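You operate a simulated robot arm through the tools that you are given. There is no shell and no other tool. Be economical: measure what you need, move in short steps, check, and stop when the job is done.

The job below is to be done with a simulated two-armed robot. You get a single attempt, and the scene is never put back.

JOB
Test-run the raised wheels at 60 rpm, then shut the drive down.
Fine: main on, dial set, start; hands off the wheels till the display reads RUN HELD; stop button, dial back to idle, main off.

It is judged by the outcome, as a careful person would: the job done as asked, and still so three seconds after it is handed in. It fails if anything else is knocked over, pushed out of place, dropped, spilled or broken.

ROBOT AND FRAMES
Two 7-joint arms with two-finger parallel grippers on one trunk, on a base that drives. Base frame: it is fixed to the floor where the robot stands at the start and does not move with it; the origin is under the middle of the robot, x ahead of it, y to its left, z up; the surface under the hand at the start is at about z = 0.78. Lengths are in m, angles in rad, forces in N, time in s.
The left shoulder is at the start at [0.02, 0.138, 1.4], the right one opposite. With the tool pointing down near the work surface each hand reaches from about 0.1 to 0.32 m from the robot's upright axis, wherever it stands, measured 20 degrees to its own side. Places, roughly: blue direction switch [0.3, -0.2, 0.9]; drive display [0.4, -0.2, 0.8]; drive main switch [0.4, 0, 0.9]; drive start button [0.3, 0, 0.8]; drive stop button [0.1, -0.2, 0.8]; red direction switch [0.3, -0.1, 0.9]; speed dial [0.2, -0.1, 0.9]. Payload 1.57 kg a hand.
The tool frame of a hand sits at the grasp point between the pads (the TCP): z along the fingers, y along the line on which they close. The tips reach 0.03 m beyond it. The gripper opens to 0.08 m. The fingers are 0.017 m wide and 0.012 m thick; the gripper's body (0.04 by 0.082 m) begins 0.08 m behind the TCP.
Orientation is that of the tool frame in the base frame, as [roll, pitch, yaw] about the fixed x, y, z axes, in that order (R = Rz(yaw) Ry(pitch) Rx(roll)). With the fingers straight down and closing along the base's y, the tool's x points along the base's -x, its y along +y and its z along -z.

CONTROLS
- The arms move only by the tool servo_tool. It takes "left_steps", "right_steps" or both (then of equal length, played together; a hand with none holds still); each is a list of rows, each a list of 7 numbers: the shift along the tool's x, y, z in m, then the turn, a rotation vector about the tool's x, y, z in rad, then the finger opening in m, from 0 to 0.08. In form: [[dx, dy, dz, ax, ay, az, fingers], ...]. A call has 1 to 10 rows; each row shifts and turns the commanded pose from where the row before left it, along the tool's axes as they then stand. Rows are played at 5 a second. More than 0.05 m and 0.15 rad between two rows, or a gripper value outside its range, and nothing of the call is played. Where a pose cannot be reached the arm comes as near as it can. A force on the tool above 40 N (or 10 N above the force at the start of the call, whichever is more), or a blocked arm, ends the call early, and 0.2 s more pass. The fingers move at their own pace (about 0.045 m/s each) and stop on an object; they squeeze with about 24 N. The grip force told is the motor's: it shows also when the fingers shut on nothing. Time passes only in rows, and 0.2 s behind the last, so rows that do not move let the fingers close. It gives the time, the measured TCP pose, the force on the tool (base axes), the opening and the grip force at its end, in the units of the frame above (readings bear some noise), with the torque about the TCP (base axes, N m) and any sound that the robot's microphone picked up.
- Cameras (640 x 400 px; columns grow to the right, rows downward): "scene" is now at [0.1717, -0.0053, 1.2818]; the picture's right is [-0.21, -0.98, 0.00], its down [-0.65, 0.14, -0.75] and it looks along [0.73, -0.16, -0.66] (base axes); focal length 214 px, centre (320, 200). "left" rides on the left gripper at [0.072, 0.007, -0.122] in its tool frame; the picture's right is [-0.09, 1.00, 0.00], its down [-0.84, -0.08, -0.54] and it looks along [-0.54, -0.05, 0.84] (tool axes); focal length 238 px, centre (320, 200). "right" rides on the right gripper at [0.072, -0.007, -0.122] in its tool frame; the picture's right is [0.09, 1.00, 0.00], its down [-0.84, 0.08, -0.54] and it looks along [-0.54, 0.05, 0.84] (tool axes); focal length 238 px, centre (320, 200).
- capture(camera): a new picture of that camera. It takes no simulated time.
- move_column(by): slides the trunk up (or, below 0, down) by that many m; the arms and the scene camera ride with it, the base frame stays. It gives what a move gives, with no picture.
- base_move(legs): drives the robot by 1 to 6 legs, each [ahead, left, turn to the left] in m, m and rad, along the robot's own axes; the way and the turn of a leg run together, so that a leg with both is an arc; at most 1.5 m and 3.142 rad a leg. The arms and the cameras ride along, it lands a little off, and it stops where it bumps. It gives what a move gives.
- head_to(pan, tilt): turns the head with the scene camera to pan (to the left, within 1.047 rad either way) and tilt (down, from -0.506 to 1.204), counted from straight ahead of the robot. It gives what a move gives.
- point_at(camera, pixels): for up to 12 pixels [column, row] of the newest picture of that camera ("zoom" is the newest enlarged one), the place [x, y, z] in the base frame of the surface seen there, good to about 0.002 m, but the place of the scene camera against the robot may be out by one fixed shift of up to 0.025 m in any direction. It takes no simulated time.
- inspect(camera, box): a new picture of the part [left, top, right, bottom] of that camera's present view, enlarged. It takes no simulated time.
- finish_job(): hands the job in; it is judged then, once.

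Keep the steps short. Do not move on a guess: measure, check each grasp and each placing, and mend mistakes. In all there are 80 turns and 70 pictures (those below and enlarged ones count). Leave the grippers open and the arms clear of the work at the hand-in unless told otherwise, and finish with a single line.

The tools are called after ">>>" as name(argument=value, ...) on one line, values as JSON. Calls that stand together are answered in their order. servo_tool: Moves the arms, as the interface text tells. Its arguments: {"type":"object","properties":{"left_steps":{"type":"array"},"right_steps":{"type":"array"}},"required":[]} The other tools are called the same way: move_column (by) slides the trunk up or down; base_move (legs) drives the base; head_to (pan, tilt) turns the head that bears the scene camera; capture (camera) takes a picture; point_at (camera, pixels) gives the place of the surface under pixels of a picture; inspect (camera, box) takes an enlarged picture of a part of a camera's view; finish_job () hands the job in.

At the start:

```text
time: 0.0
left_tool_pos: [0.3942, 0.0857, 1.1798]
left_tcp_rot: [3.141, 0.0, -3.141]
left_wrist_force: [-0.5, 0.0, -0.2]
left_ft_torque: [-0.01, 0.01, 0.03]
left_width: 0.0801
left_gripper_force: 0.0
right_tool_pos: [0.3362, -0.2214, 1.2396]
right_tcp_rot: [-3.141, 0.0, -3.141]
right_wrist_force: [0.3, -0.1, 0.3]
right_ft_torque: [-0.03, -0.01, 0.04]
right_width: 0.0799
right_gripper_force: 0.0
trunk travel left (down, up): [-0.775, 0.465]
robot x, y, heading: [0.0022, -0.0038, 0.001]
head pan, tilt: [-0.209, 0.721]
```

scene: 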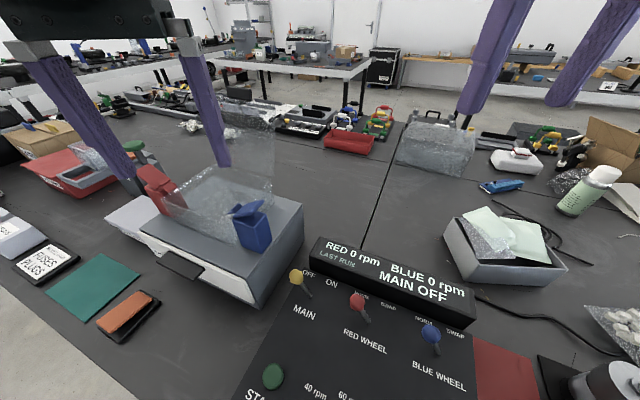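
right: 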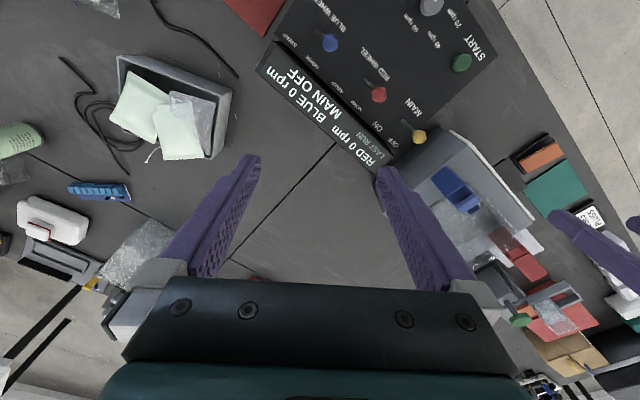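
left: 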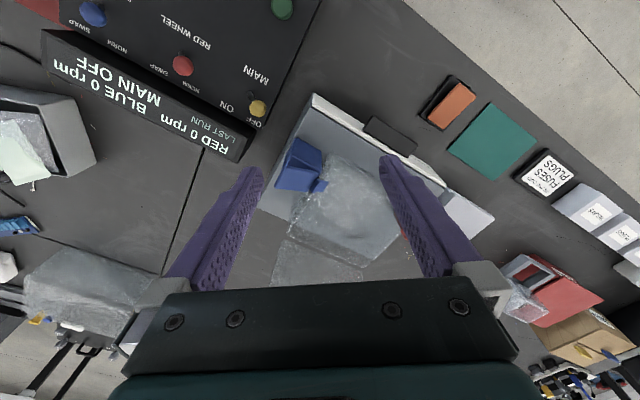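

I see the panel's top half at the lower right of the scene view, with the display reading MAIN OFF. I'll tilt the head down to see the whole panel.

>>> head_to(pan=-0.35, tilt=1.15)

>>> capture(camera="scene")

```text
time: 0.9
left_tool_pos: [0.3933, 0.0843, 1.1795]
left_tcp_rot: [3.139, 0.0, -3.141]
left_wrist_force: [0.0, 0.6, -0.1]
left_ft_torque: [-0.04, 0.02, 0.03]
left_width: 0.0799
left_gripper_force: 0.1
right_tool_pos: [0.336, -0.2219, 1.2382]
right_tcp_rot: [3.141, 0.0, -3.142]
right_wrist_force: [-0.7, 0.0, 0.4]
right_ft_torque: [-0.01, 0.04, -0.01]
right_width: 0.0802
right_gripper_force: 0.1
trunk travel left (down, up): [-0.775, 0.465]
robot x, y, heading: [0.0009, 0.0009, 0.002]
head pan, tilt: [-0.351, 1.15]
```

```text
66 pictures are left
```

scene: 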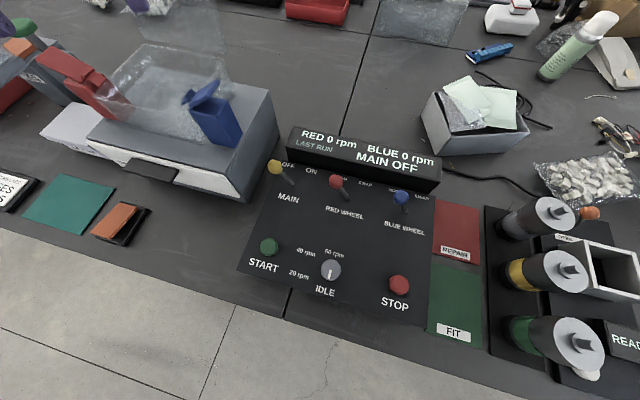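

Whole panel is visible. I'll enlarge it to read the labels.

>>> inspect(camera="scene", box=[230, 115, 450, 330])

>>> inspect(camera="scene", box=[0, 0, 290, 220])

>>> point_at(camera="scene", pixels=[[274, 166], [335, 182], [401, 197], [268, 245], [331, 267], [398, 284], [300, 140], [420, 165], [285, 255], [290, 185], [385, 275], [425, 310]])

```text
1.86 times, centred on (340, 222) of scene
```

zoom: 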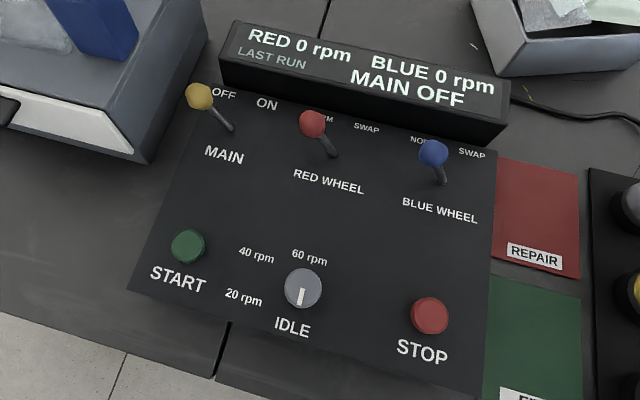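

```text
1.82 times, centred on (145, 110) of scene
```

zoom: 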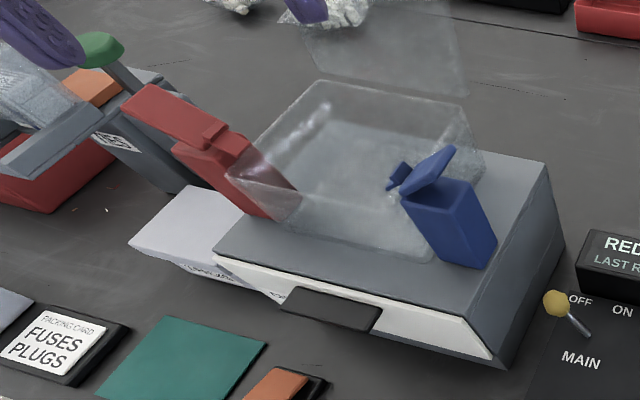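

```text
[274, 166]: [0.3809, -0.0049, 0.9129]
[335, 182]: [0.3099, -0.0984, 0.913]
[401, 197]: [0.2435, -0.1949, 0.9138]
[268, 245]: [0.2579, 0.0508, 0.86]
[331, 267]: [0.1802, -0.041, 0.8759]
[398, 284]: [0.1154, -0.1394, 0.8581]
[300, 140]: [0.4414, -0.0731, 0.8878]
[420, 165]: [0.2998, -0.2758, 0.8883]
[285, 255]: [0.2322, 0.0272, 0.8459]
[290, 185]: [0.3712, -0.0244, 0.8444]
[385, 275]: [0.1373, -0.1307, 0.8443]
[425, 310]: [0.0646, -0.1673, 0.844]
```

Main lever at OFF, both direction levers at left (NORM), dial at IDLE. I don't see the wheels yet; I'll look around to find them.

>>> head_to(pan=-0.8, tilt=0.9)

>>> capture(camera="scene")

>>> head_to(pan=0.6, tilt=0.8)

>>> capture(camera="scene")

```text
time: 1.8
left_tool_pos: [0.3939, 0.0838, 1.1803]
left_tcp_rot: [3.14, 0.001, 3.141]
left_wrist_force: [0.1, 0.2, 0.7]
left_ft_torque: [0.01, -0.01, 0.03]
left_width: 0.0796
left_gripper_force: 0.1
right_tool_pos: [0.3366, -0.222, 1.2385]
right_tcp_rot: [3.141, 0.0, -3.142]
right_wrist_force: [-0.5, 0.2, 0.3]
right_ft_torque: [0.0, -0.02, -0.01]
right_width: 0.08
right_gripper_force: 0.0
trunk travel left (down, up): [-0.775, 0.465]
robot x, y, heading: [-0.0007, 0.0026, -0.0]
head pan, tilt: [-0.799, 0.901]
```

```text
63 pictures are left
```

scene: 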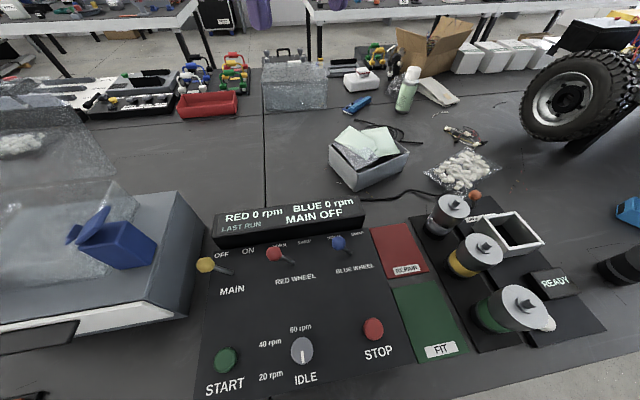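

```text
time: 3.3
left_tool_pos: [0.3929, 0.0843, 1.1811]
left_tcp_rot: [-3.141, -0.001, -3.141]
left_wrist_force: [-0.7, -0.3, -0.8]
left_ft_torque: [-0.02, -0.01, 0.01]
left_width: 0.08
left_gripper_force: 0.0
right_tool_pos: [0.3369, -0.2213, 1.2392]
right_tcp_rot: [-3.141, 0.002, -3.14]
right_wrist_force: [0.1, 0.5, -0.3]
right_ft_torque: [0.03, -0.01, -0.01]
right_width: 0.0799
right_gripper_force: 0.1
trunk travel left (down, up): [-0.775, 0.465]
robot x, y, heading: [0.0011, 0.0005, -0.0]
head pan, tilt: [0.6, 0.799]
```

```text
62 pictures are left
```

scene: 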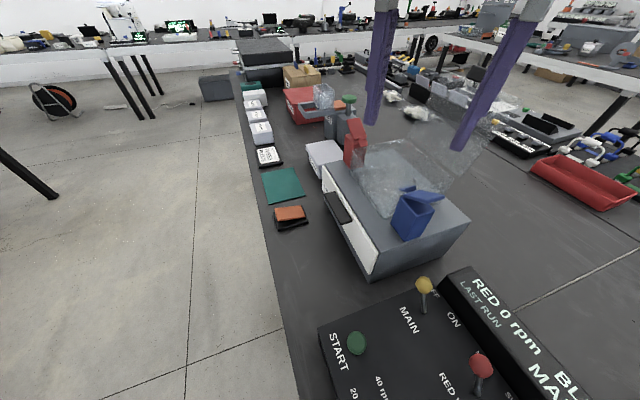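

A big wheel is at the far right (560, 100 of the first picture). I'll look further right to see whether the wheels are free.

>>> head_to(pan=-1.047, tilt=0.65)

>>> capture(camera="scene")

```text
time: 5.0
left_tool_pos: [0.3933, 0.0858, 1.1796]
left_tcp_rot: [3.142, -0.001, 3.14]
left_wrist_force: [-0.4, 1.0, -0.1]
left_ft_torque: [0.01, -0.03, -0.04]
left_width: 0.0801
left_gripper_force: 0.0
right_tool_pos: [0.3363, -0.2217, 1.2379]
right_tcp_rot: [3.141, -0.001, -3.141]
right_wrist_force: [0.3, -0.1, 0.6]
right_ft_torque: [0.02, -0.01, 0.04]
right_width: 0.0803
right_gripper_force: 0.0
trunk travel left (down, up): [-0.775, 0.465]
robot x, y, heading: [-0.004, -0.0016, 0.001]
head pan, tilt: [-1.047, 0.649]
```

```text
61 pictures are left
```

scene: 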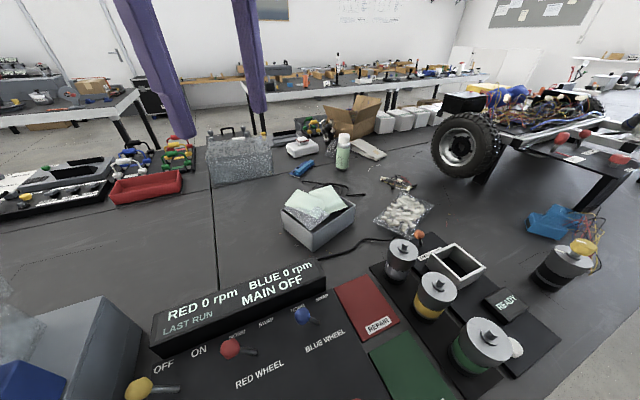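

The wheels are on a raised vehicle with nothing touching them. Now I'll measure controls with the hand cameras, which are free of the scene camera's shift.

>>> point_at(camera="right", pixels=[[419, 137], [379, 95], [330, 43], [461, 62], [431, 5], [400, 60]])

>>> point_at(camera="left", pixels=[[258, 107], [182, 66], [92, 14], [282, 8], [230, 60]])

```text
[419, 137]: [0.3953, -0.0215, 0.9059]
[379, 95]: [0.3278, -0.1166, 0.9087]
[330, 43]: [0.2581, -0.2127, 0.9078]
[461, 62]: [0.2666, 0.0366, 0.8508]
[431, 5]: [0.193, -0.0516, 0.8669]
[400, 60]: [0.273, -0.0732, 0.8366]
```

```text
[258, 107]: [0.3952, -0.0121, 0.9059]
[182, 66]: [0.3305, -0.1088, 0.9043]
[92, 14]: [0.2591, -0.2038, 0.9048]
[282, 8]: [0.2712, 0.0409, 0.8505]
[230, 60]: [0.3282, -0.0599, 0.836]
```

Hand cameras agree: main knob ≈(0.395,-0.017,0.905), start ≈(0.269,0.039,0.85), dial ≈(0.193,-0.052,0.867). Next I'll check heights of the things next to the panel before going down.

>>> head_to(pan=-0.2, tilt=0.95)

>>> capture(camera="scene")

>>> point_at(camera="left", pixels=[[265, 205], [280, 165], [318, 105], [315, 140], [300, 150], [330, 210], [300, 280], [345, 265], [390, 240], [490, 220], [262, 160], [320, 95]])

```text
time: 6.2
left_tool_pos: [0.3924, 0.0851, 1.1799]
left_tcp_rot: [3.141, 0.002, -3.141]
left_wrist_force: [-0.1, -0.5, 0.1]
left_ft_torque: [0.0, 0.02, 0.02]
left_width: 0.0801
left_gripper_force: 0.0
right_tool_pos: [0.3365, -0.2217, 1.2371]
right_tcp_rot: [-3.141, 0.001, 3.141]
right_wrist_force: [-0.4, -1.1, 0.9]
right_ft_torque: [0.0, -0.02, -0.04]
right_width: 0.0801
right_gripper_force: 0.2
trunk travel left (down, up): [-0.775, 0.465]
robot x, y, heading: [-0.0022, 0.0015, -0.001]
head pan, tilt: [-0.201, 0.949]
```

```text
60 pictures are left
```

scene: 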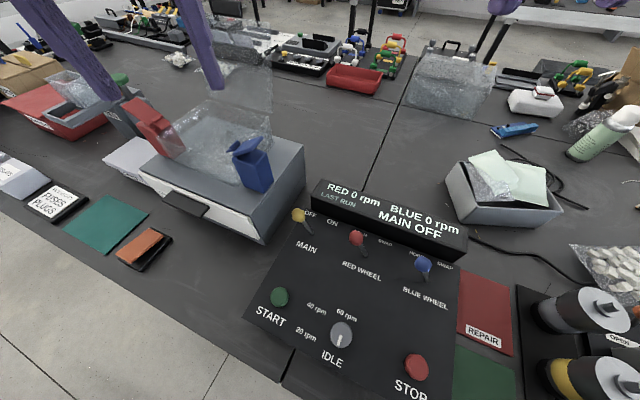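

```text
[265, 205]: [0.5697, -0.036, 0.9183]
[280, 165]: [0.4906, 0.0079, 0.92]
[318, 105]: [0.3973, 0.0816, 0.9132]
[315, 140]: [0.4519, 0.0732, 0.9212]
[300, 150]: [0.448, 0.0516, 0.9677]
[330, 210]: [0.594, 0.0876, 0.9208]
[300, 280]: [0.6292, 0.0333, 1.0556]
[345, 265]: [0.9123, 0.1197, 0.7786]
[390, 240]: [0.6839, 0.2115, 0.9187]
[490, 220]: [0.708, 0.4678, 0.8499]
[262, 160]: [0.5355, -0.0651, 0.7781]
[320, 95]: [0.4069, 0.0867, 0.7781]
```

Box top is at z≈0.92 with its edge ≈8 cm left of the main lever, so there's room. I'll bring the left hand over the panel (to about 0.36,-0.01) and turn it 0.615 rad to line up with the panel axes, fingers closed for pushing.

>>> servo_tool(left_steps=[[0.017, -0.03, 0, 0, 0, 0, 0.04], [0.017, -0.03, 0, 0, 0, 0, 0], [0, -0.03, 0, 0, 0, 0, 0], [0, 0, 0, 0, 0, 0.123, 0], [0, 0, 0, 0, 0, 0.123, 0], [0, 0, 0, 0, 0, 0.123, 0], [0, 0, 0, 0, 0, 0.123, 0], [0, 0, 0, 0, 0, 0.123, 0]])

>>> move_column(by=-0.12)

>>> capture(camera="left")

```text
time: 8.0
left_tool_pos: [0.3589, -0.0059, 1.1804]
left_tcp_rot: [-3.141, 0.0, 2.523]
left_wrist_force: [-0.2, 0.1, 0.3]
left_ft_torque: [-0.01, 0.01, 0.03]
left_width: 0.0001
left_gripper_force: 21.5
right_tool_pos: [0.3346, -0.2228, 1.2381]
right_tcp_rot: [-3.139, -0.001, -3.141]
right_wrist_force: [0.1, -0.8, -0.5]
right_ft_torque: [0.01, 0.03, -0.03]
right_width: 0.0799
right_gripper_force: 0.0
trunk travel left (down, up): [-0.775, 0.465]
robot x, y, heading: [-0.0012, 0.0012, 0.003]
head pan, tilt: [-0.201, 0.949]
```

```text
time: 9.5
left_tool_pos: [0.3599, -0.0052, 1.0592]
left_tcp_rot: [-3.141, 0.0, 2.527]
left_wrist_force: [-0.4, -1.2, -0.1]
left_ft_torque: [-0.01, 0.0, -0.02]
left_width: 0.0001
left_gripper_force: 21.1
right_tool_pos: [0.3357, -0.2229, 1.1183]
right_tcp_rot: [3.141, 0.0, -3.141]
right_wrist_force: [0.4, 0.0, -0.6]
right_ft_torque: [-0.01, 0.05, -0.03]
right_width: 0.0799
right_gripper_force: 0.1
trunk travel left (down, up): [-0.655, 0.585]
robot x, y, heading: [0.0006, 0.0001, -0.002]
head pan, tilt: [-0.201, 0.949]
```

```text
59 pictures are left
```

left: 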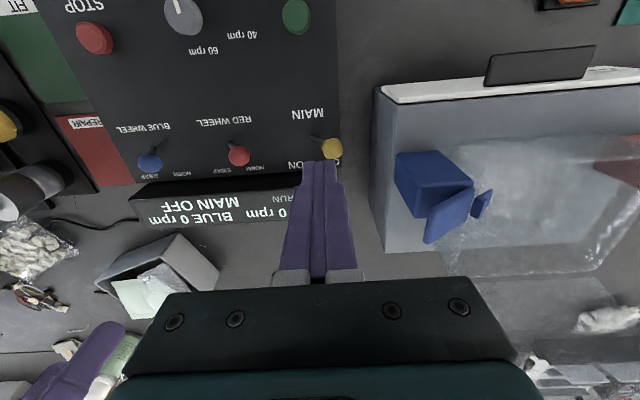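

The camera is well lined up with the panel. I measure knobs, lever bases and buttons in this view.

>>> point_at(camera="left", pixels=[[333, 148], [314, 137], [238, 155], [230, 141], [149, 162], [295, 14], [95, 38], [183, 14], [375, 100], [410, 170], [443, 215]])

>>> inspect(camera="left", box=[120, 90, 360, 200])

```text
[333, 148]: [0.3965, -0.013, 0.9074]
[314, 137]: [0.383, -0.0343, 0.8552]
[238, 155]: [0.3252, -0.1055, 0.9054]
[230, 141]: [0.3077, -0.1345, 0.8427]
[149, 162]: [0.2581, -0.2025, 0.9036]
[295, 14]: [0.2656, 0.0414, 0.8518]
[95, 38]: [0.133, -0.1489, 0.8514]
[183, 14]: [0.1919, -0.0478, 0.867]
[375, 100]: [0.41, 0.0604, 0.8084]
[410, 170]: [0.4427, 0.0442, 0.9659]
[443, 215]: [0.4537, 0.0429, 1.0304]
```

```text
2.67 times, centred on (240, 145) of left
```

zoom: 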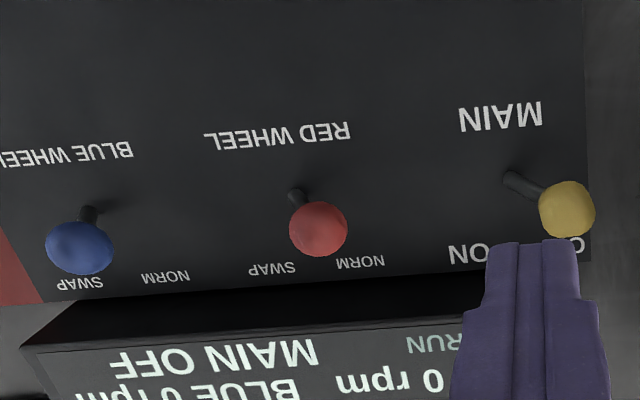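

Main knob at (0.3965,-0.013), levers all tilted to NORM/OFF. The blue bin on the box tops at 1.03, near (0.454,0.043), so I'll straddle the knob with fingers opened to 0.04 rather than stand beside it. First I go above the knob, then lower the trunk 0.08.

>>> servo_tool(left_steps=[[-0.017, 0.007, 0, 0, 0, 0, 0.04], [-0.017, 0.008, 0, 0, 0, 0, 0.04], [0, 0, 0, 0, 0, 0, 0.04]])

>>> move_column(by=-0.08)

>>> capture(camera="left")

>>> capture(camera="scene")

```text
time: 10.3
left_tool_pos: [0.3961, -0.0116, 1.0588]
left_tcp_rot: [-3.141, 0.001, 2.528]
left_wrist_force: [0.9, 0.5, 0.1]
left_ft_torque: [-0.03, 0.01, -0.02]
left_width: 0.04
left_gripper_force: 0.1
right_tool_pos: [0.336, -0.2227, 1.1179]
right_tcp_rot: [-3.142, 0.0, 3.142]
right_wrist_force: [-0.9, 0.2, 0.0]
right_ft_torque: [-0.01, 0.0, 0.01]
right_width: 0.0798
right_gripper_force: 0.1
trunk travel left (down, up): [-0.655, 0.585]
robot x, y, heading: [-0.0026, 0.0012, -0.006]
head pan, tilt: [-0.201, 0.949]
```

```text
time: 11.4
left_tool_pos: [0.3944, -0.0106, 0.9793]
left_tcp_rot: [3.141, 0.0, 2.527]
left_wrist_force: [-0.5, -0.4, 0.2]
left_ft_torque: [-0.01, -0.03, -0.02]
left_width: 0.0398
left_gripper_force: 0.1
right_tool_pos: [0.3355, -0.2213, 1.0383]
right_tcp_rot: [-3.141, -0.001, 3.142]
right_wrist_force: [0.3, 0.4, 0.4]
right_ft_torque: [0.01, -0.01, 0.01]
right_width: 0.0799
right_gripper_force: 0.1
trunk travel left (down, up): [-0.575, 0.665]
robot x, y, heading: [0.0041, -0.003, 0.003]
head pan, tilt: [-0.201, 0.949]
```

```text
57 pictures are left
```

left: 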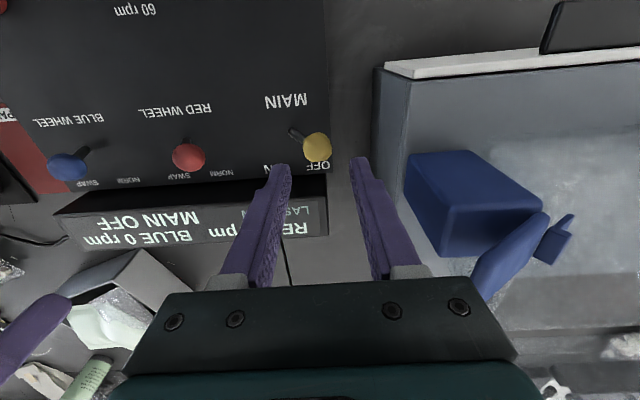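

```text
56 pictures are left
```

scene: 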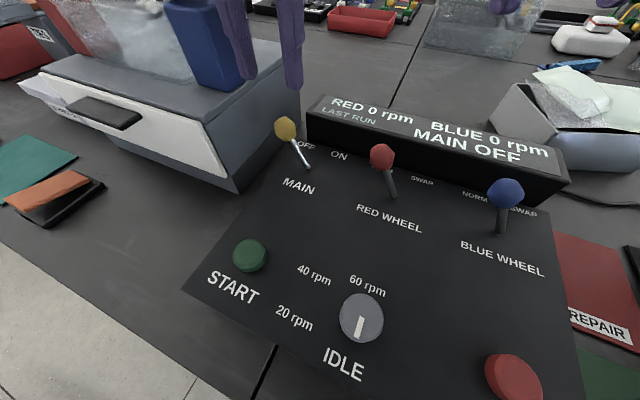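

The fingers straddle the knob columnwise. Re-measuring knob, base, bin and display edge from this close view.

>>> point_at(camera="left", pixels=[[317, 146], [305, 140], [297, 133], [410, 160], [405, 190], [440, 250], [300, 182], [327, 215], [545, 215], [470, 300]])

```text
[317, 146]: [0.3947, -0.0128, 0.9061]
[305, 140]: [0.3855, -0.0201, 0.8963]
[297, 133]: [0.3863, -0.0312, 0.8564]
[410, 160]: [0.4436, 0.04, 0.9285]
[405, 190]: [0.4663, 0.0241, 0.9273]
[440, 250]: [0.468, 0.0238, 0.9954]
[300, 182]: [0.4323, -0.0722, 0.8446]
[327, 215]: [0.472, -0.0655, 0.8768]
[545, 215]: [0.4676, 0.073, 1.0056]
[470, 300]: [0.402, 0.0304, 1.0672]
```

Clearances are fine. Going straight down 0.075 around the knob.

>>> servo_tool(left_steps=[[0, 0, 0.025, 0, 0, 0, 0.04], [0, 0, 0.025, 0, 0, 0, 0.04], [0, 0, 0.025, 0, 0, 0, 0.04]])

>>> capture(camera="left")

```text
time: 12.2
left_tool_pos: [0.3956, -0.0138, 0.9036]
left_tcp_rot: [-3.14, 0.001, 2.526]
left_wrist_force: [-1.1, -2.4, 2.5]
left_ft_torque: [-0.14, 0.1, 0.02]
left_width: 0.0426
left_gripper_force: 1.8
right_tool_pos: [0.3363, -0.2214, 1.0383]
right_tcp_rot: [-3.141, 0.0, 3.14]
right_wrist_force: [0.0, 0.1, 0.1]
right_ft_torque: [0.0, 0.03, 0.0]
right_width: 0.0796
right_gripper_force: 0.0
trunk travel left (down, up): [-0.575, 0.665]
robot x, y, heading: [-0.0005, 0.0033, 0.003]
head pan, tilt: [-0.201, 0.949]
```

```text
55 pictures are left
```

left: 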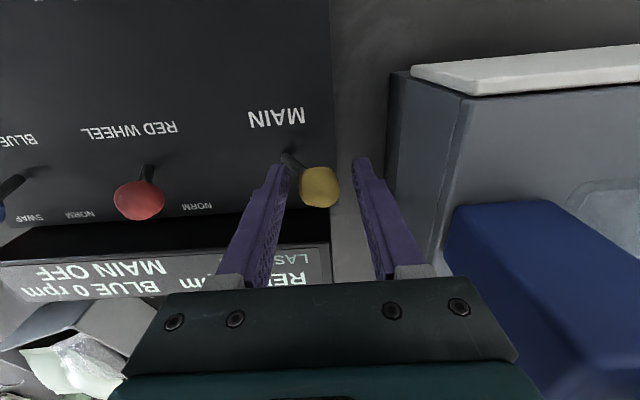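

The knob is between the fingers. Pushing it to panel-right (tool -y) 0.045 in small steps.

>>> servo_tool(left_steps=[[0, -0.009, 0, 0, 0, 0, 0.04], [0, -0.009, 0, 0, 0, 0, 0.04], [0, -0.009, 0, 0, 0, 0, 0.04], [0, -0.009, 0, 0, 0, 0, 0.04], [0, -0.009, 0, 0, 0, 0, 0.04]])

>>> capture(camera="left")

>>> capture(camera="scene")

```text
time: 13.4
left_tool_pos: [0.369, -0.0511, 0.9039]
left_tcp_rot: [-3.14, 0.0, 2.525]
left_wrist_force: [-1.5, -1.9, 0.0]
left_ft_torque: [-0.06, -0.02, -0.01]
left_width: 0.0417
left_gripper_force: 1.0
right_tool_pos: [0.3363, -0.2225, 1.0382]
right_tcp_rot: [-3.141, 0.001, -3.141]
right_wrist_force: [0.4, 0.7, 0.1]
right_ft_torque: [0.02, -0.02, -0.01]
right_width: 0.0801
right_gripper_force: 0.1
trunk travel left (down, up): [-0.575, 0.665]
robot x, y, heading: [0.0004, 0.0028, -0.0]
head pan, tilt: [-0.201, 0.949]
```

```text
54 pictures are left
```

left: 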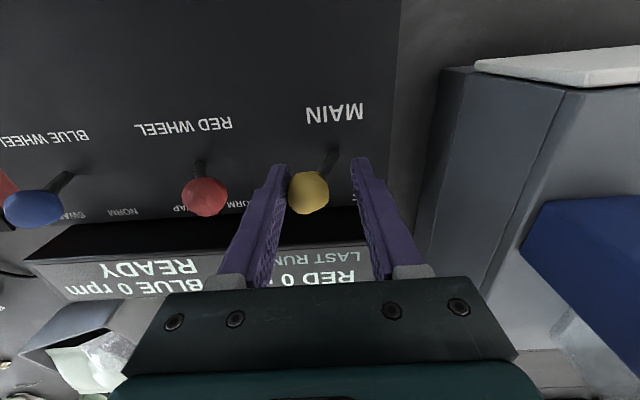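

```text
53 pictures are left
```

scene: 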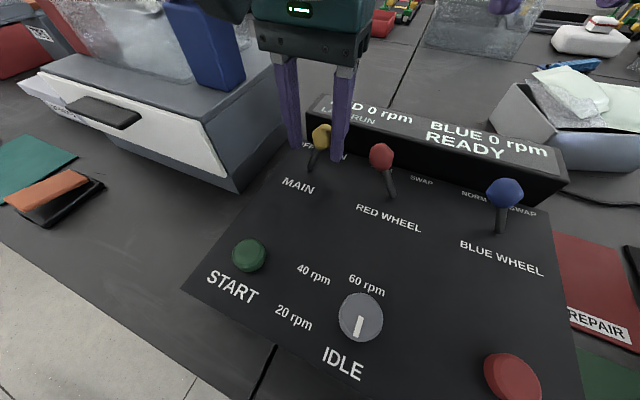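

Display reads READY, so main is on. I raise the left hand and bring it, fingers closed, above the start button, and move the right hand out over the stop/dial area for a look.

>>> servo_tool(left_steps=[[0, 0, -0.04, 0, 0, 0, 0.04], [0, 0, -0.04, 0, 0, 0, 0.04], [0, 0, -0.03, 0, 0, 0, 0], [0.035, 0.004, 0, 0, 0, 0, 0], [0.035, 0.004, 0, 0, 0, 0, 0], [0.035, 0.004, 0, 0, 0, 0, 0], [0.032, 0.004, 0, 0, 0, 0, 0]])

>>> capture(camera="left")

>>> capture(camera="scene")

```text
time: 15.1
left_tool_pos: [0.2646, 0.0428, 1.0148]
left_tcp_rot: [3.141, -0.003, 2.526]
left_wrist_force: [-0.3, -0.4, 0.6]
left_ft_torque: [-0.01, 0.02, -0.03]
left_width: 0.0
left_gripper_force: 21.4
right_tool_pos: [0.3364, -0.2213, 1.0384]
right_tcp_rot: [-3.141, 0.001, 3.141]
right_wrist_force: [0.8, -0.4, -0.6]
right_ft_torque: [0.02, 0.0, 0.01]
right_width: 0.0802
right_gripper_force: 0.1
trunk travel left (down, up): [-0.575, 0.665]
robot x, y, heading: [0.0047, 0.0022, 0.004]
head pan, tilt: [-0.201, 0.949]
```

```text
52 pictures are left
```

left: 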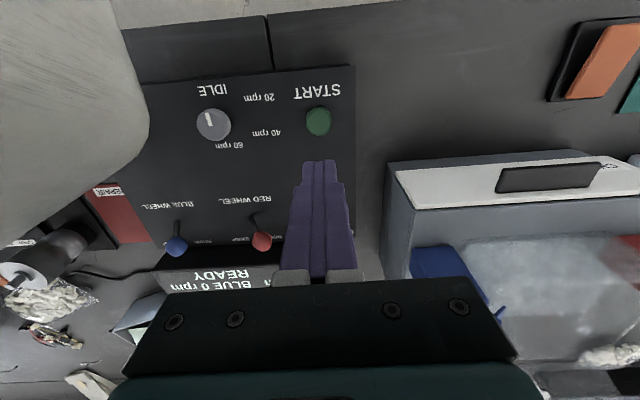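

```text
51 pictures are left
```

scene: 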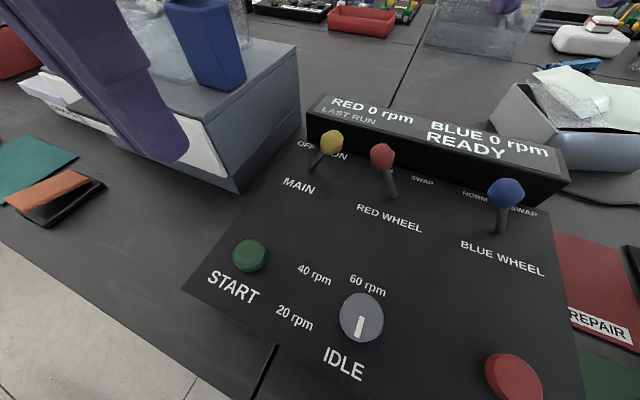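

Good view of the dial (213,124), START (318,121) and labels. Measuring them.

>>> point_at(camera="left", pixels=[[213, 124], [199, 124], [228, 124], [213, 110], [213, 138], [208, 113], [212, 90], [258, 97], [266, 133], [230, 146], [318, 121], [318, 108]])

>>> inspect(camera="left", box=[160, 75, 350, 165])

```text
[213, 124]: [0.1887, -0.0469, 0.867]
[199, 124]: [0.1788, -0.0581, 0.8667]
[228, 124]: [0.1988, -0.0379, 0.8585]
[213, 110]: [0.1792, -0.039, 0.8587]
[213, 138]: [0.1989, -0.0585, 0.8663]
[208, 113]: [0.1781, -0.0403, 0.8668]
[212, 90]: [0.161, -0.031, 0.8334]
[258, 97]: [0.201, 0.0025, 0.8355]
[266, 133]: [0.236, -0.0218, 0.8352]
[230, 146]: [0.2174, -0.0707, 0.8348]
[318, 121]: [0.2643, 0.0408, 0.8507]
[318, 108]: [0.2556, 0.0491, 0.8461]
```

```text
3.37 times, centred on (255, 120) of left
```

zoom: 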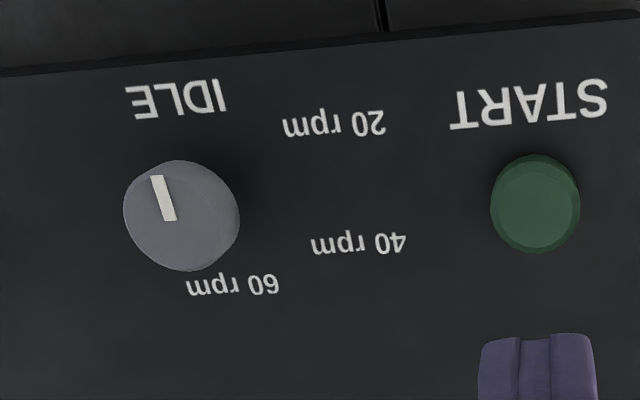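

The dial centre is (0.189,-0.048), top at 0.867, with stops 60° apart, so IDLE to 60 is 180° clockwise from above. I'll move the right hand over it and back the left 5 cm away.

>>> servo_tool(left_steps=[[0, 0.025, 0, 0, 0, 0, 0], [0, 0.025, 0, 0, 0, 0, 0], [0, 0, 0, 0, 0, 0, 0], [0, 0, 0, 0, 0, 0, 0], [0, 0, 0, 0, 0, 0, 0]], right_steps=[[0.0294, 0.0347, 0, 0, 0, 0, 0.06], [0.0294, 0.0347, 0, 0, 0, 0, 0.06], [0.0294, 0.0347, 0, 0, 0, 0, 0.06], [0.0294, 0.0347, 0, 0, 0, 0, 0.06], [0.0294, 0.0347, 0, 0, 0, 0, 0.06]])

>>> servo_tool(right_steps=[[0, 0, 0, 0, 0, -0.15, 0.06], [0, 0, 0, 0, 0, -0.15, 0.06], [0, 0, 0, 0, 0, -0.15, 0.06], [0, 0, 0, 0, 0, -0.15, 0.06], [0, 0, 0, 0, 0, -0.15, 0.06], [0, 0, 0, 0, 0, -0.15, 0.06]])

>>> capture(camera="right")

```text
time: 16.1
left_tool_pos: [0.2948, 0.0831, 1.0138]
left_tcp_rot: [-3.14, 0.0, 2.528]
left_wrist_force: [-0.2, -0.4, -0.5]
left_ft_torque: [0.03, -0.03, 0.03]
left_width: 0.0002
left_gripper_force: 21.8
right_tool_pos: [0.2182, -0.0803, 1.039]
right_tcp_rot: [-3.121, 0.012, -3.124]
right_wrist_force: [36.4, -24.5, 9.5]
right_ft_torque: [3.26, 5.76, 2.29]
right_width: 0.0598
right_gripper_force: 0.0
trunk travel left (down, up): [-0.575, 0.665]
robot x, y, heading: [-0.001, 0.0042, -0.001]
head pan, tilt: [-0.201, 0.949]
stopped in row 5 (right hand): the force on the tool passed its limit at 203 N (the readings are from after the stop); the commanded pose is now the measured one
```

```text
time: 17.6
left_tool_pos: [0.2942, 0.0839, 1.0132]
left_tcp_rot: [-3.141, 0.001, 2.528]
left_wrist_force: [-1.1, 0.5, 0.1]
left_ft_torque: [0.03, -0.01, 0.01]
left_width: 0.0
left_gripper_force: 20.7
right_tool_pos: [0.2182, -0.0801, 1.0398]
right_tcp_rot: [-3.119, -0.005, -2.225]
right_wrist_force: [21.1, 6.4, 1.7]
right_ft_torque: [-0.23, 0.82, -0.57]
right_width: 0.0485
right_gripper_force: 0.0
trunk travel left (down, up): [-0.575, 0.665]
robot x, y, heading: [0.0015, 0.0015, -0.0]
head pan, tilt: [-0.201, 0.949]
```

```text
49 pictures are left
```

right: 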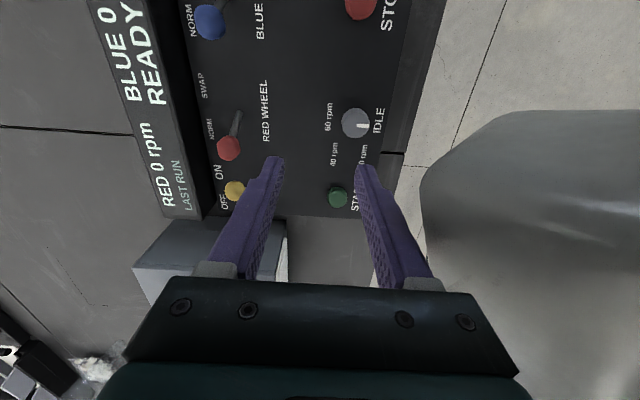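

The right hand bumped something at 203 N: the lowered head camera sits at about (0.17,0,1.08). I back the hand off first, then will raise the trunk so the head is clear.

>>> servo_tool(right_steps=[[0.012, -0.041, 0, 0, 0, 0, 0.06], [0.012, -0.041, 0, 0, 0, 0, 0.06]])

>>> capture(camera="scene")

```text
time: 18.1
left_tool_pos: [0.2951, 0.0844, 1.0131]
left_tcp_rot: [3.141, 0.0, 2.526]
left_wrist_force: [1.5, -0.7, -0.5]
left_ft_torque: [0.01, -0.02, 0.01]
left_width: 0.0001
left_gripper_force: 21.4
right_tool_pos: [0.2683, -0.1512, 1.0401]
right_tcp_rot: [-3.123, -0.009, -2.22]
right_wrist_force: [-0.4, -0.2, 0.2]
right_ft_torque: [0.0, -0.01, 0.0]
right_width: 0.0597
right_gripper_force: 0.1
trunk travel left (down, up): [-0.575, 0.665]
robot x, y, heading: [0.0005, 0.0011, 0.003]
head pan, tilt: [-0.201, 0.949]
```

```text
48 pictures are left
```

scene: 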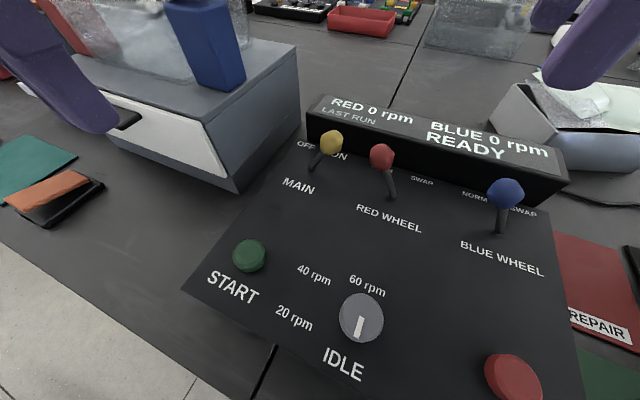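

Force is gone and nothing on the bench moved. Raising the trunk 0.2 to its starting height, then lowering the right hand to 0.97 where it is.

>>> move_column(by=0.2)

>>> servo_tool(right_steps=[[0, 0, 0.045, 0, 0, 0, 0.06], [0, 0, 0.045, 0, 0, 0, 0.06], [0, 0, 0.045, 0, 0, 0, 0.06], [0, 0, 0.045, 0, 0, 0, 0.06], [0, 0, 0.045, 0, 0, 0, 0.06], [0, 0, 0.045, 0, 0, 0, 0.06]])

>>> capture(camera="scene")

```text
time: 20.3
left_tool_pos: [0.2945, 0.0834, 1.2132]
left_tcp_rot: [3.141, 0.001, 2.527]
left_wrist_force: [0.3, 0.8, 0.3]
left_ft_torque: [-0.01, -0.01, 0.04]
left_width: 0.0
left_gripper_force: 21.3
right_tool_pos: [0.2693, -0.1503, 1.242]
right_tcp_rot: [-3.122, -0.009, -2.224]
right_wrist_force: [-0.1, 0.2, 0.5]
right_ft_torque: [0.01, 0.02, 0.01]
right_width: 0.0601
right_gripper_force: 0.1
trunk travel left (down, up): [-0.775, 0.465]
robot x, y, heading: [-0.002, 0.0003, 0.005]
head pan, tilt: [-0.201, 0.949]
```

```text
time: 21.7
left_tool_pos: [0.2953, 0.0831, 1.2133]
left_tcp_rot: [3.141, 0.001, 2.526]
left_wrist_force: [0.3, 0.1, -0.3]
left_ft_torque: [0.0, -0.01, -0.02]
left_width: 0.0
left_gripper_force: 20.8
right_tool_pos: [0.2758, -0.1531, 0.9716]
right_tcp_rot: [-3.121, -0.005, -2.223]
right_wrist_force: [0.0, 0.3, -0.2]
right_ft_torque: [0.03, 0.0, -0.03]
right_width: 0.0599
right_gripper_force: 0.1
trunk travel left (down, up): [-0.775, 0.465]
robot x, y, heading: [-0.0027, -0.0003, -0.004]
head pan, tilt: [-0.201, 0.949]
```

```text
47 pictures are left
```

scene: 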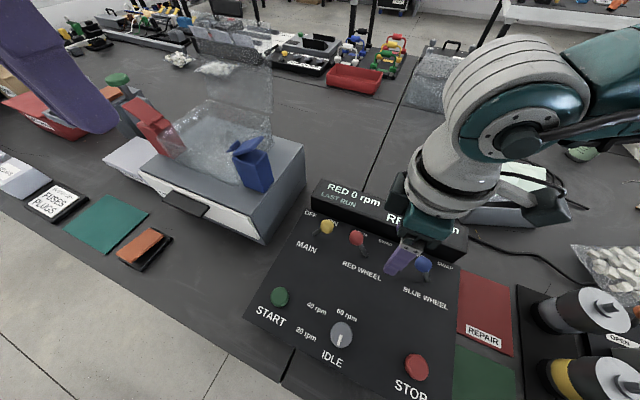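

Arm is clear of the head now. For extra headroom I raise the trunk 0.08, lower the hand to compensate, then approach the dial in small steps.

>>> move_column(by=0.08)

>>> servo_tool(right_steps=[[0, 0, 0.04, 0, 0, 0, 0.06], [0, 0, 0.04, 0, 0, 0, 0.06], [0, 0, 0.02, 0, 0, 0, 0.06], [-0.004, 0.0166, 0, 0, 0, 0, 0.06], [-0.004, 0.0166, 0, 0, 0, 0, 0.06], [-0.004, 0.0166, 0, 0, 0, 0, 0.06], [-0.004, 0.0166, 0, 0, 0, 0, 0.06]])

>>> capture(camera="scene")

```text
time: 22.9
left_tool_pos: [0.2945, 0.0839, 1.2928]
left_tcp_rot: [3.141, 0.0, 2.527]
left_wrist_force: [0.5, 0.2, -0.2]
left_ft_torque: [0.01, 0.04, -0.01]
left_width: 0.0001
left_gripper_force: 21.1
right_tool_pos: [0.2741, -0.1548, 1.0523]
right_tcp_rot: [-3.12, -0.006, -2.223]
right_wrist_force: [0.6, -0.2, 0.2]
right_ft_torque: [-0.02, 0.01, -0.02]
right_width: 0.06
right_gripper_force: 0.1
trunk travel left (down, up): [-0.855, 0.385]
robot x, y, heading: [-0.0007, 0.0008, 0.001]
head pan, tilt: [-0.201, 0.949]
```

```text
time: 24.5
left_tool_pos: [0.2936, 0.0842, 1.292]
left_tcp_rot: [-3.139, -0.001, 2.527]
left_wrist_force: [0.0, -0.4, 0.4]
left_ft_torque: [0.02, 0.05, 0.0]
left_width: 0.0001
left_gripper_force: 21.4
right_tool_pos: [0.2329, -0.1033, 0.95]
right_tcp_rot: [-3.121, -0.008, -2.224]
right_wrist_force: [-0.1, -1.0, -0.7]
right_ft_torque: [0.01, -0.02, -0.01]
right_width: 0.0598
right_gripper_force: 0.0
trunk travel left (down, up): [-0.855, 0.385]
robot x, y, heading: [0.0005, -0.0008, 0.003]
head pan, tilt: [-0.201, 0.949]
```

```text
46 pictures are left
```

scene: 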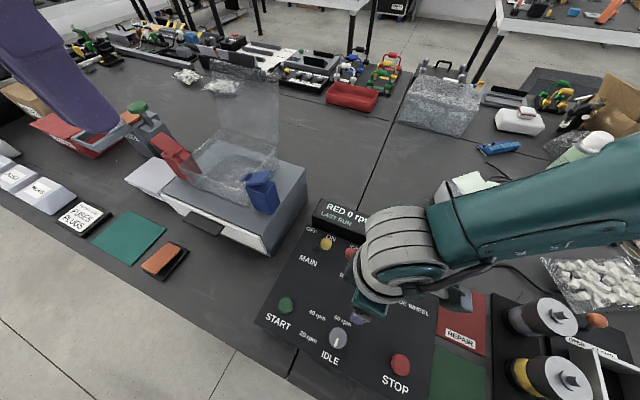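

Plenty of headroom. Finishing the approach over the dial.

>>> servo_tool(right_steps=[[-0.0043, 0.0171, 0, 0, 0, 0, 0.06], [-0.0043, 0.0171, 0, 0, 0, 0, 0.06], [-0.0043, 0.0171, 0, 0, 0, 0, 0.06], [-0.0043, 0.0171, 0, 0, 0, 0, 0.06]])

>>> capture(camera="right")

```text
time: 25.5
left_tool_pos: [0.2945, 0.0829, 1.2929]
left_tcp_rot: [3.141, 0.0, 2.527]
left_wrist_force: [-0.5, -0.2, 0.1]
left_ft_torque: [-0.01, 0.02, -0.01]
left_width: 0.0002
left_gripper_force: 21.3
right_tool_pos: [0.1885, -0.0472, 0.9487]
right_tcp_rot: [-3.124, -0.007, -2.223]
right_wrist_force: [0.4, 0.3, -0.4]
right_ft_torque: [0.01, -0.01, 0.03]
right_width: 0.0602
right_gripper_force: 0.0
trunk travel left (down, up): [-0.855, 0.385]
robot x, y, heading: [0.0016, -0.0014, 0.004]
head pan, tilt: [-0.201, 0.949]
```

```text
45 pictures are left
```

right: 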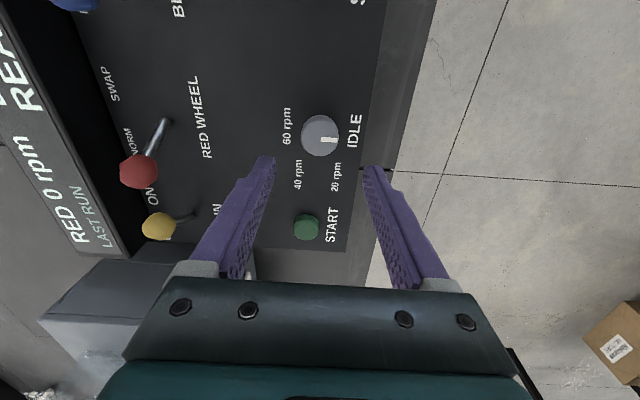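

The dial at (319,135) lies between the fingers. Checking its place from here before descending.

>>> point_at(camera="right", pixels=[[319, 135], [303, 135], [335, 135], [319, 120], [319, 152], [160, 226]])

```text
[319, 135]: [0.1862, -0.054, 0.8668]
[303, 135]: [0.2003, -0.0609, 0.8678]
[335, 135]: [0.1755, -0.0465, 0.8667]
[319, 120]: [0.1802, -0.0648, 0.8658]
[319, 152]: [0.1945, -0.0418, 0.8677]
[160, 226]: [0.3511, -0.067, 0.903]
```

Centre averages to (0.188,-0.051). I nudge over it, descend 0.076 and close gently on the dial.

>>> servo_tool(right_steps=[[0.003, -0.0024, 0.02, 0, 0, 0, 0.06], [0, 0, 0.02, 0, 0, 0, 0.06], [0, 0, 0.02, 0, 0, 0, 0.06], [0, 0, 0.016, 0, 0, 0, 0.06], [0, 0, 0, 0, 0, 0, 0.03], [0, 0, 0, 0, 0, 0, 0.02], [0, 0, 0, 0, 0, 0, 0.02]])

>>> capture(camera="right")

```text
time: 27.1
left_tool_pos: [0.2933, 0.0838, 1.2926]
left_tcp_rot: [-3.141, -0.001, 2.527]
left_wrist_force: [0.2, -0.4, 0.2]
left_ft_torque: [-0.02, 0.04, 0.03]
left_width: 0.0002
left_gripper_force: 21.7
right_tool_pos: [0.1891, -0.0504, 0.8734]
right_tcp_rot: [-3.123, -0.006, -2.224]
right_wrist_force: [-1.3, 1.0, -1.8]
right_ft_torque: [0.54, 0.26, 0.03]
right_width: 0.0332
right_gripper_force: 24.5
trunk travel left (down, up): [-0.855, 0.385]
robot x, y, heading: [0.0009, 0.0048, -0.0]
head pan, tilt: [-0.201, 0.949]
```

```text
44 pictures are left
```

right: 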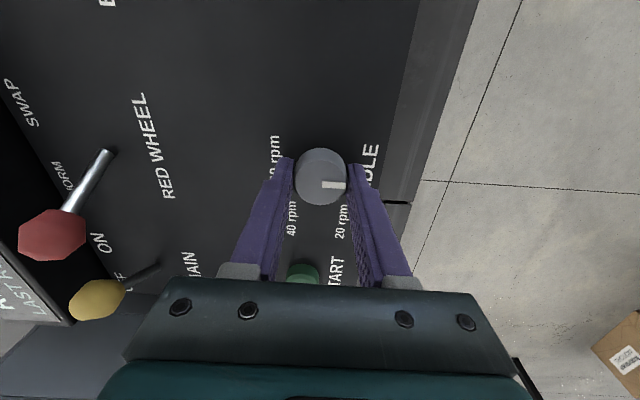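

Dial is gripped (opening 0.033, 24 N). Turning clockwise 1.5 rad.

>>> servo_tool(right_steps=[[0, 0, 0, 0, 0, 0.15, 0.02], [0, 0, 0, 0, 0, 0.15, 0.02], [0, 0, 0, 0, 0, 0.15, 0.02], [0, 0, 0, 0, 0, 0.15, 0.02], [0, 0, 0, 0, 0, 0.15, 0.02], [0, 0, 0, 0, 0, 0.15, 0.02], [0, 0, 0, 0, 0, 0.15, 0.02], [0, 0, 0, 0, 0, 0.15, 0.02], [0, 0, 0, 0, 0, 0.15, 0.02], [0, 0, 0, 0, 0, 0.15, 0.02]])

>>> capture(camera="right")

```text
time: 29.3
left_tool_pos: [0.2934, 0.0842, 1.293]
left_tcp_rot: [-3.141, -0.002, 2.529]
left_wrist_force: [0.2, 0.3, 0.1]
left_ft_torque: [0.02, 0.0, -0.01]
left_width: 0.0
left_gripper_force: 21.5
right_tool_pos: [0.1893, -0.0523, 0.8735]
right_tcp_rot: [-3.133, 0.019, 2.558]
right_wrist_force: [-0.8, 0.2, -15.1]
right_ft_torque: [0.92, 0.29, -0.01]
right_width: 0.0329
right_gripper_force: 42.2
trunk travel left (down, up): [-0.855, 0.385]
robot x, y, heading: [-0.0012, -0.0021, 0.0]
head pan, tilt: [-0.201, 0.949]
```

```text
43 pictures are left
```

right: 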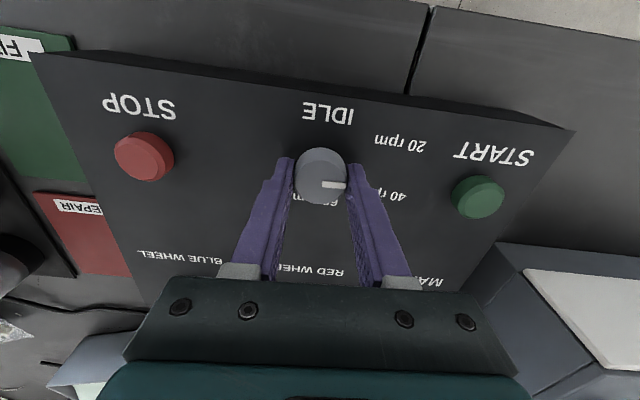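

Dial followed; pointer now between 20 and 40. Continuing another 0.75 rad and checking that the wrist keeps up.

>>> servo_tool(right_steps=[[0, 0, 0, 0, 0, 0.15, 0.02], [0, 0, 0, 0, 0, 0.15, 0.02], [0, 0, 0, 0, 0, 0.15, 0.02], [0, 0, 0, 0, 0, 0.15, 0.02], [0, 0, 0, 0, 0, 0.15, 0.02]])

```text
time: 30.5
left_tool_pos: [0.2929, 0.0832, 1.2925]
left_tcp_rot: [-3.138, 0.0, 2.527]
left_wrist_force: [-0.1, 0.2, 0.2]
left_ft_torque: [-0.04, 0.02, -0.02]
left_width: 0.0
left_gripper_force: 21.1
right_tool_pos: [0.1878, -0.0533, 0.8728]
right_tcp_rot: [3.138, 0.021, 1.808]
right_wrist_force: [-8.3, -2.3, 11.4]
right_ft_torque: [-1.11, 0.59, 0.07]
right_width: 0.0331
right_gripper_force: 40.8
trunk travel left (down, up): [-0.855, 0.385]
robot x, y, heading: [-0.0009, -0.0009, 0.0]
head pan, tilt: [-0.201, 0.949]
```

Wrist keeps up (yaw 1.808). Remaining 0.89 rad to 60.

>>> servo_tool(right_steps=[[0, 0, 0, 0, 0, 0.149, 0.02], [0, 0, 0, 0, 0, 0.149, 0.02], [0, 0, 0, 0, 0, 0.149, 0.02], [0, 0, 0, 0, 0, 0.149, 0.02], [0, 0, 0, 0, 0, 0.149, 0.02], [0, 0, 0, 0, 0, 0.149, 0.02]])

>>> capture(camera="right")

```text
time: 31.9
left_tool_pos: [0.2938, 0.0837, 1.292]
left_tcp_rot: [-3.138, -0.004, 2.528]
left_wrist_force: [0.2, -0.1, 0.2]
left_ft_torque: [0.01, 0.02, -0.04]
left_width: 0.0
left_gripper_force: 21.3
right_tool_pos: [0.1871, -0.0526, 0.873]
right_tcp_rot: [3.124, 0.009, 0.917]
right_wrist_force: [-16.5, -3.6, 24.2]
right_ft_torque: [0.13, 0.93, 0.62]
right_width: 0.0334
right_gripper_force: 40.9
trunk travel left (down, up): [-0.855, 0.385]
robot x, y, heading: [-0.0035, -0.0011, -0.005]
head pan, tilt: [-0.201, 0.949]
```

```text
42 pictures are left
```

right: 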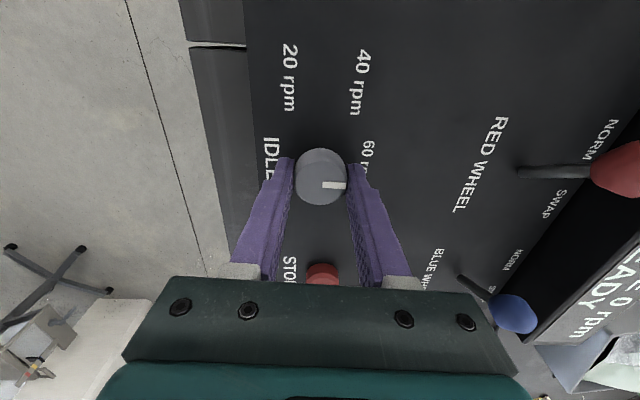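

Pointer is at 60 rpm. I open, lift 0.08 and check the dial stayed.

>>> servo_tool(right_steps=[[0, 0, 0, 0, 0, 0, 0.06], [0, 0, 0, 0, 0, 0, 0.06], [0, 0, -0.02, 0, 0, 0, 0.06], [0, 0, -0.03, 0, 0, 0, 0.06], [0, 0, -0.03, 0, 0, 0, 0.06]])

>>> capture(camera="right")

>>> inspect(camera="scene", box=[230, 180, 470, 400])

```text
time: 33.1
left_tool_pos: [0.2955, 0.0838, 1.2928]
left_tcp_rot: [-3.14, 0.001, 2.527]
left_wrist_force: [0.5, -0.9, -0.2]
left_ft_torque: [-0.02, 0.01, 0.0]
left_width: 0.0
left_gripper_force: 20.8
right_tool_pos: [0.1883, -0.0517, 0.9529]
right_tcp_rot: [3.122, 0.008, 0.917]
right_wrist_force: [-0.7, 0.6, -0.3]
right_ft_torque: [-0.01, -0.01, 0.0]
right_width: 0.06
right_gripper_force: 0.1
trunk travel left (down, up): [-0.855, 0.385]
robot x, y, heading: [-0.0012, -0.0008, -0.002]
head pan, tilt: [-0.201, 0.949]
```

```text
41 pictures are left
```

right: 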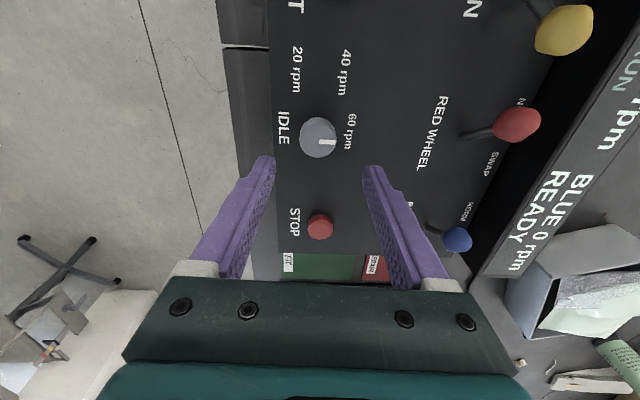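

```text
1.82 times, centred on (350, 290) of scene
```

zoom: 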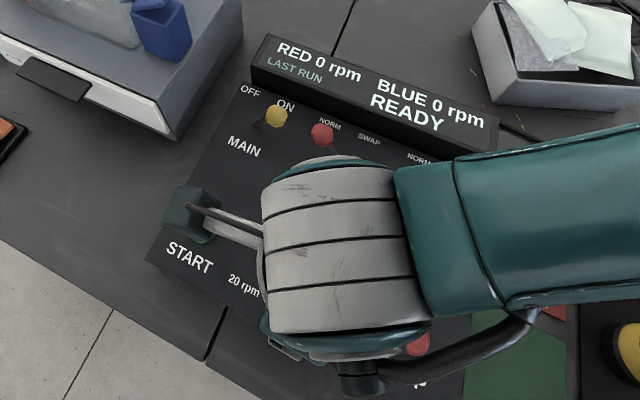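

Dial stays at 60, display READY. Measuring the stop button from here, then moving the right hand over it with closed fingers.

>>> point_at(camera="right", pixels=[[320, 226], [312, 226], [329, 226], [320, 235], [323, 137]])

>>> servo_tool(right_steps=[[-0.022, 0.003, 0, 0, 0, 0, 0.03], [-0.022, 0.003, 0, 0, 0, 0, 0], [-0.022, 0.003, 0, 0, 0, 0, 0], [-0.022, 0.003, 0, 0, 0, 0, 0], [-0.022, 0.003, 0, 0, 0, 0, 0]])

>>> capture(camera="right")

```text
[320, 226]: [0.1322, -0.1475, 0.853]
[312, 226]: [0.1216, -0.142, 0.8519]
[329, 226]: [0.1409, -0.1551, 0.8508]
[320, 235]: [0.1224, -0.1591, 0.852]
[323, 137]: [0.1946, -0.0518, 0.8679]
```

```text
time: 34.3
left_tool_pos: [0.2941, 0.084, 1.2931]
left_tcp_rot: [3.141, -0.001, 2.527]
left_wrist_force: [0.6, 0.1, 0.1]
left_ft_torque: [0.02, 0.02, 0.0]
left_width: 0.0
left_gripper_force: 21.0
right_tool_pos: [0.1333, -0.1471, 0.9557]
right_tcp_rot: [3.122, 0.007, 0.919]
right_wrist_force: [0.5, -0.2, -0.1]
right_ft_torque: [0.0, 0.01, 0.02]
right_width: 0.0
right_gripper_force: 21.7
trunk travel left (down, up): [-0.855, 0.385]
robot x, y, heading: [-0.0031, -0.001, 0.0]
head pan, tilt: [-0.201, 0.949]
```

```text
39 pictures are left
```

right: 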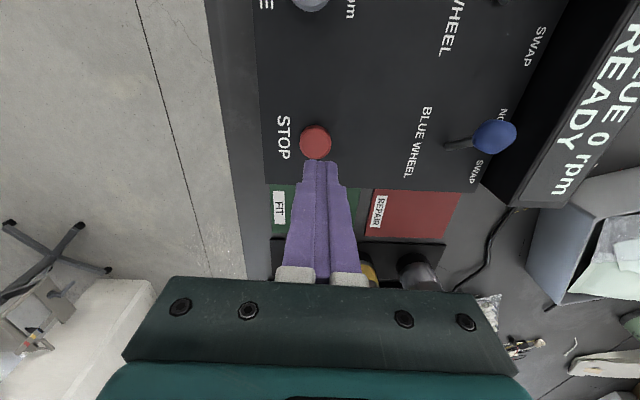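

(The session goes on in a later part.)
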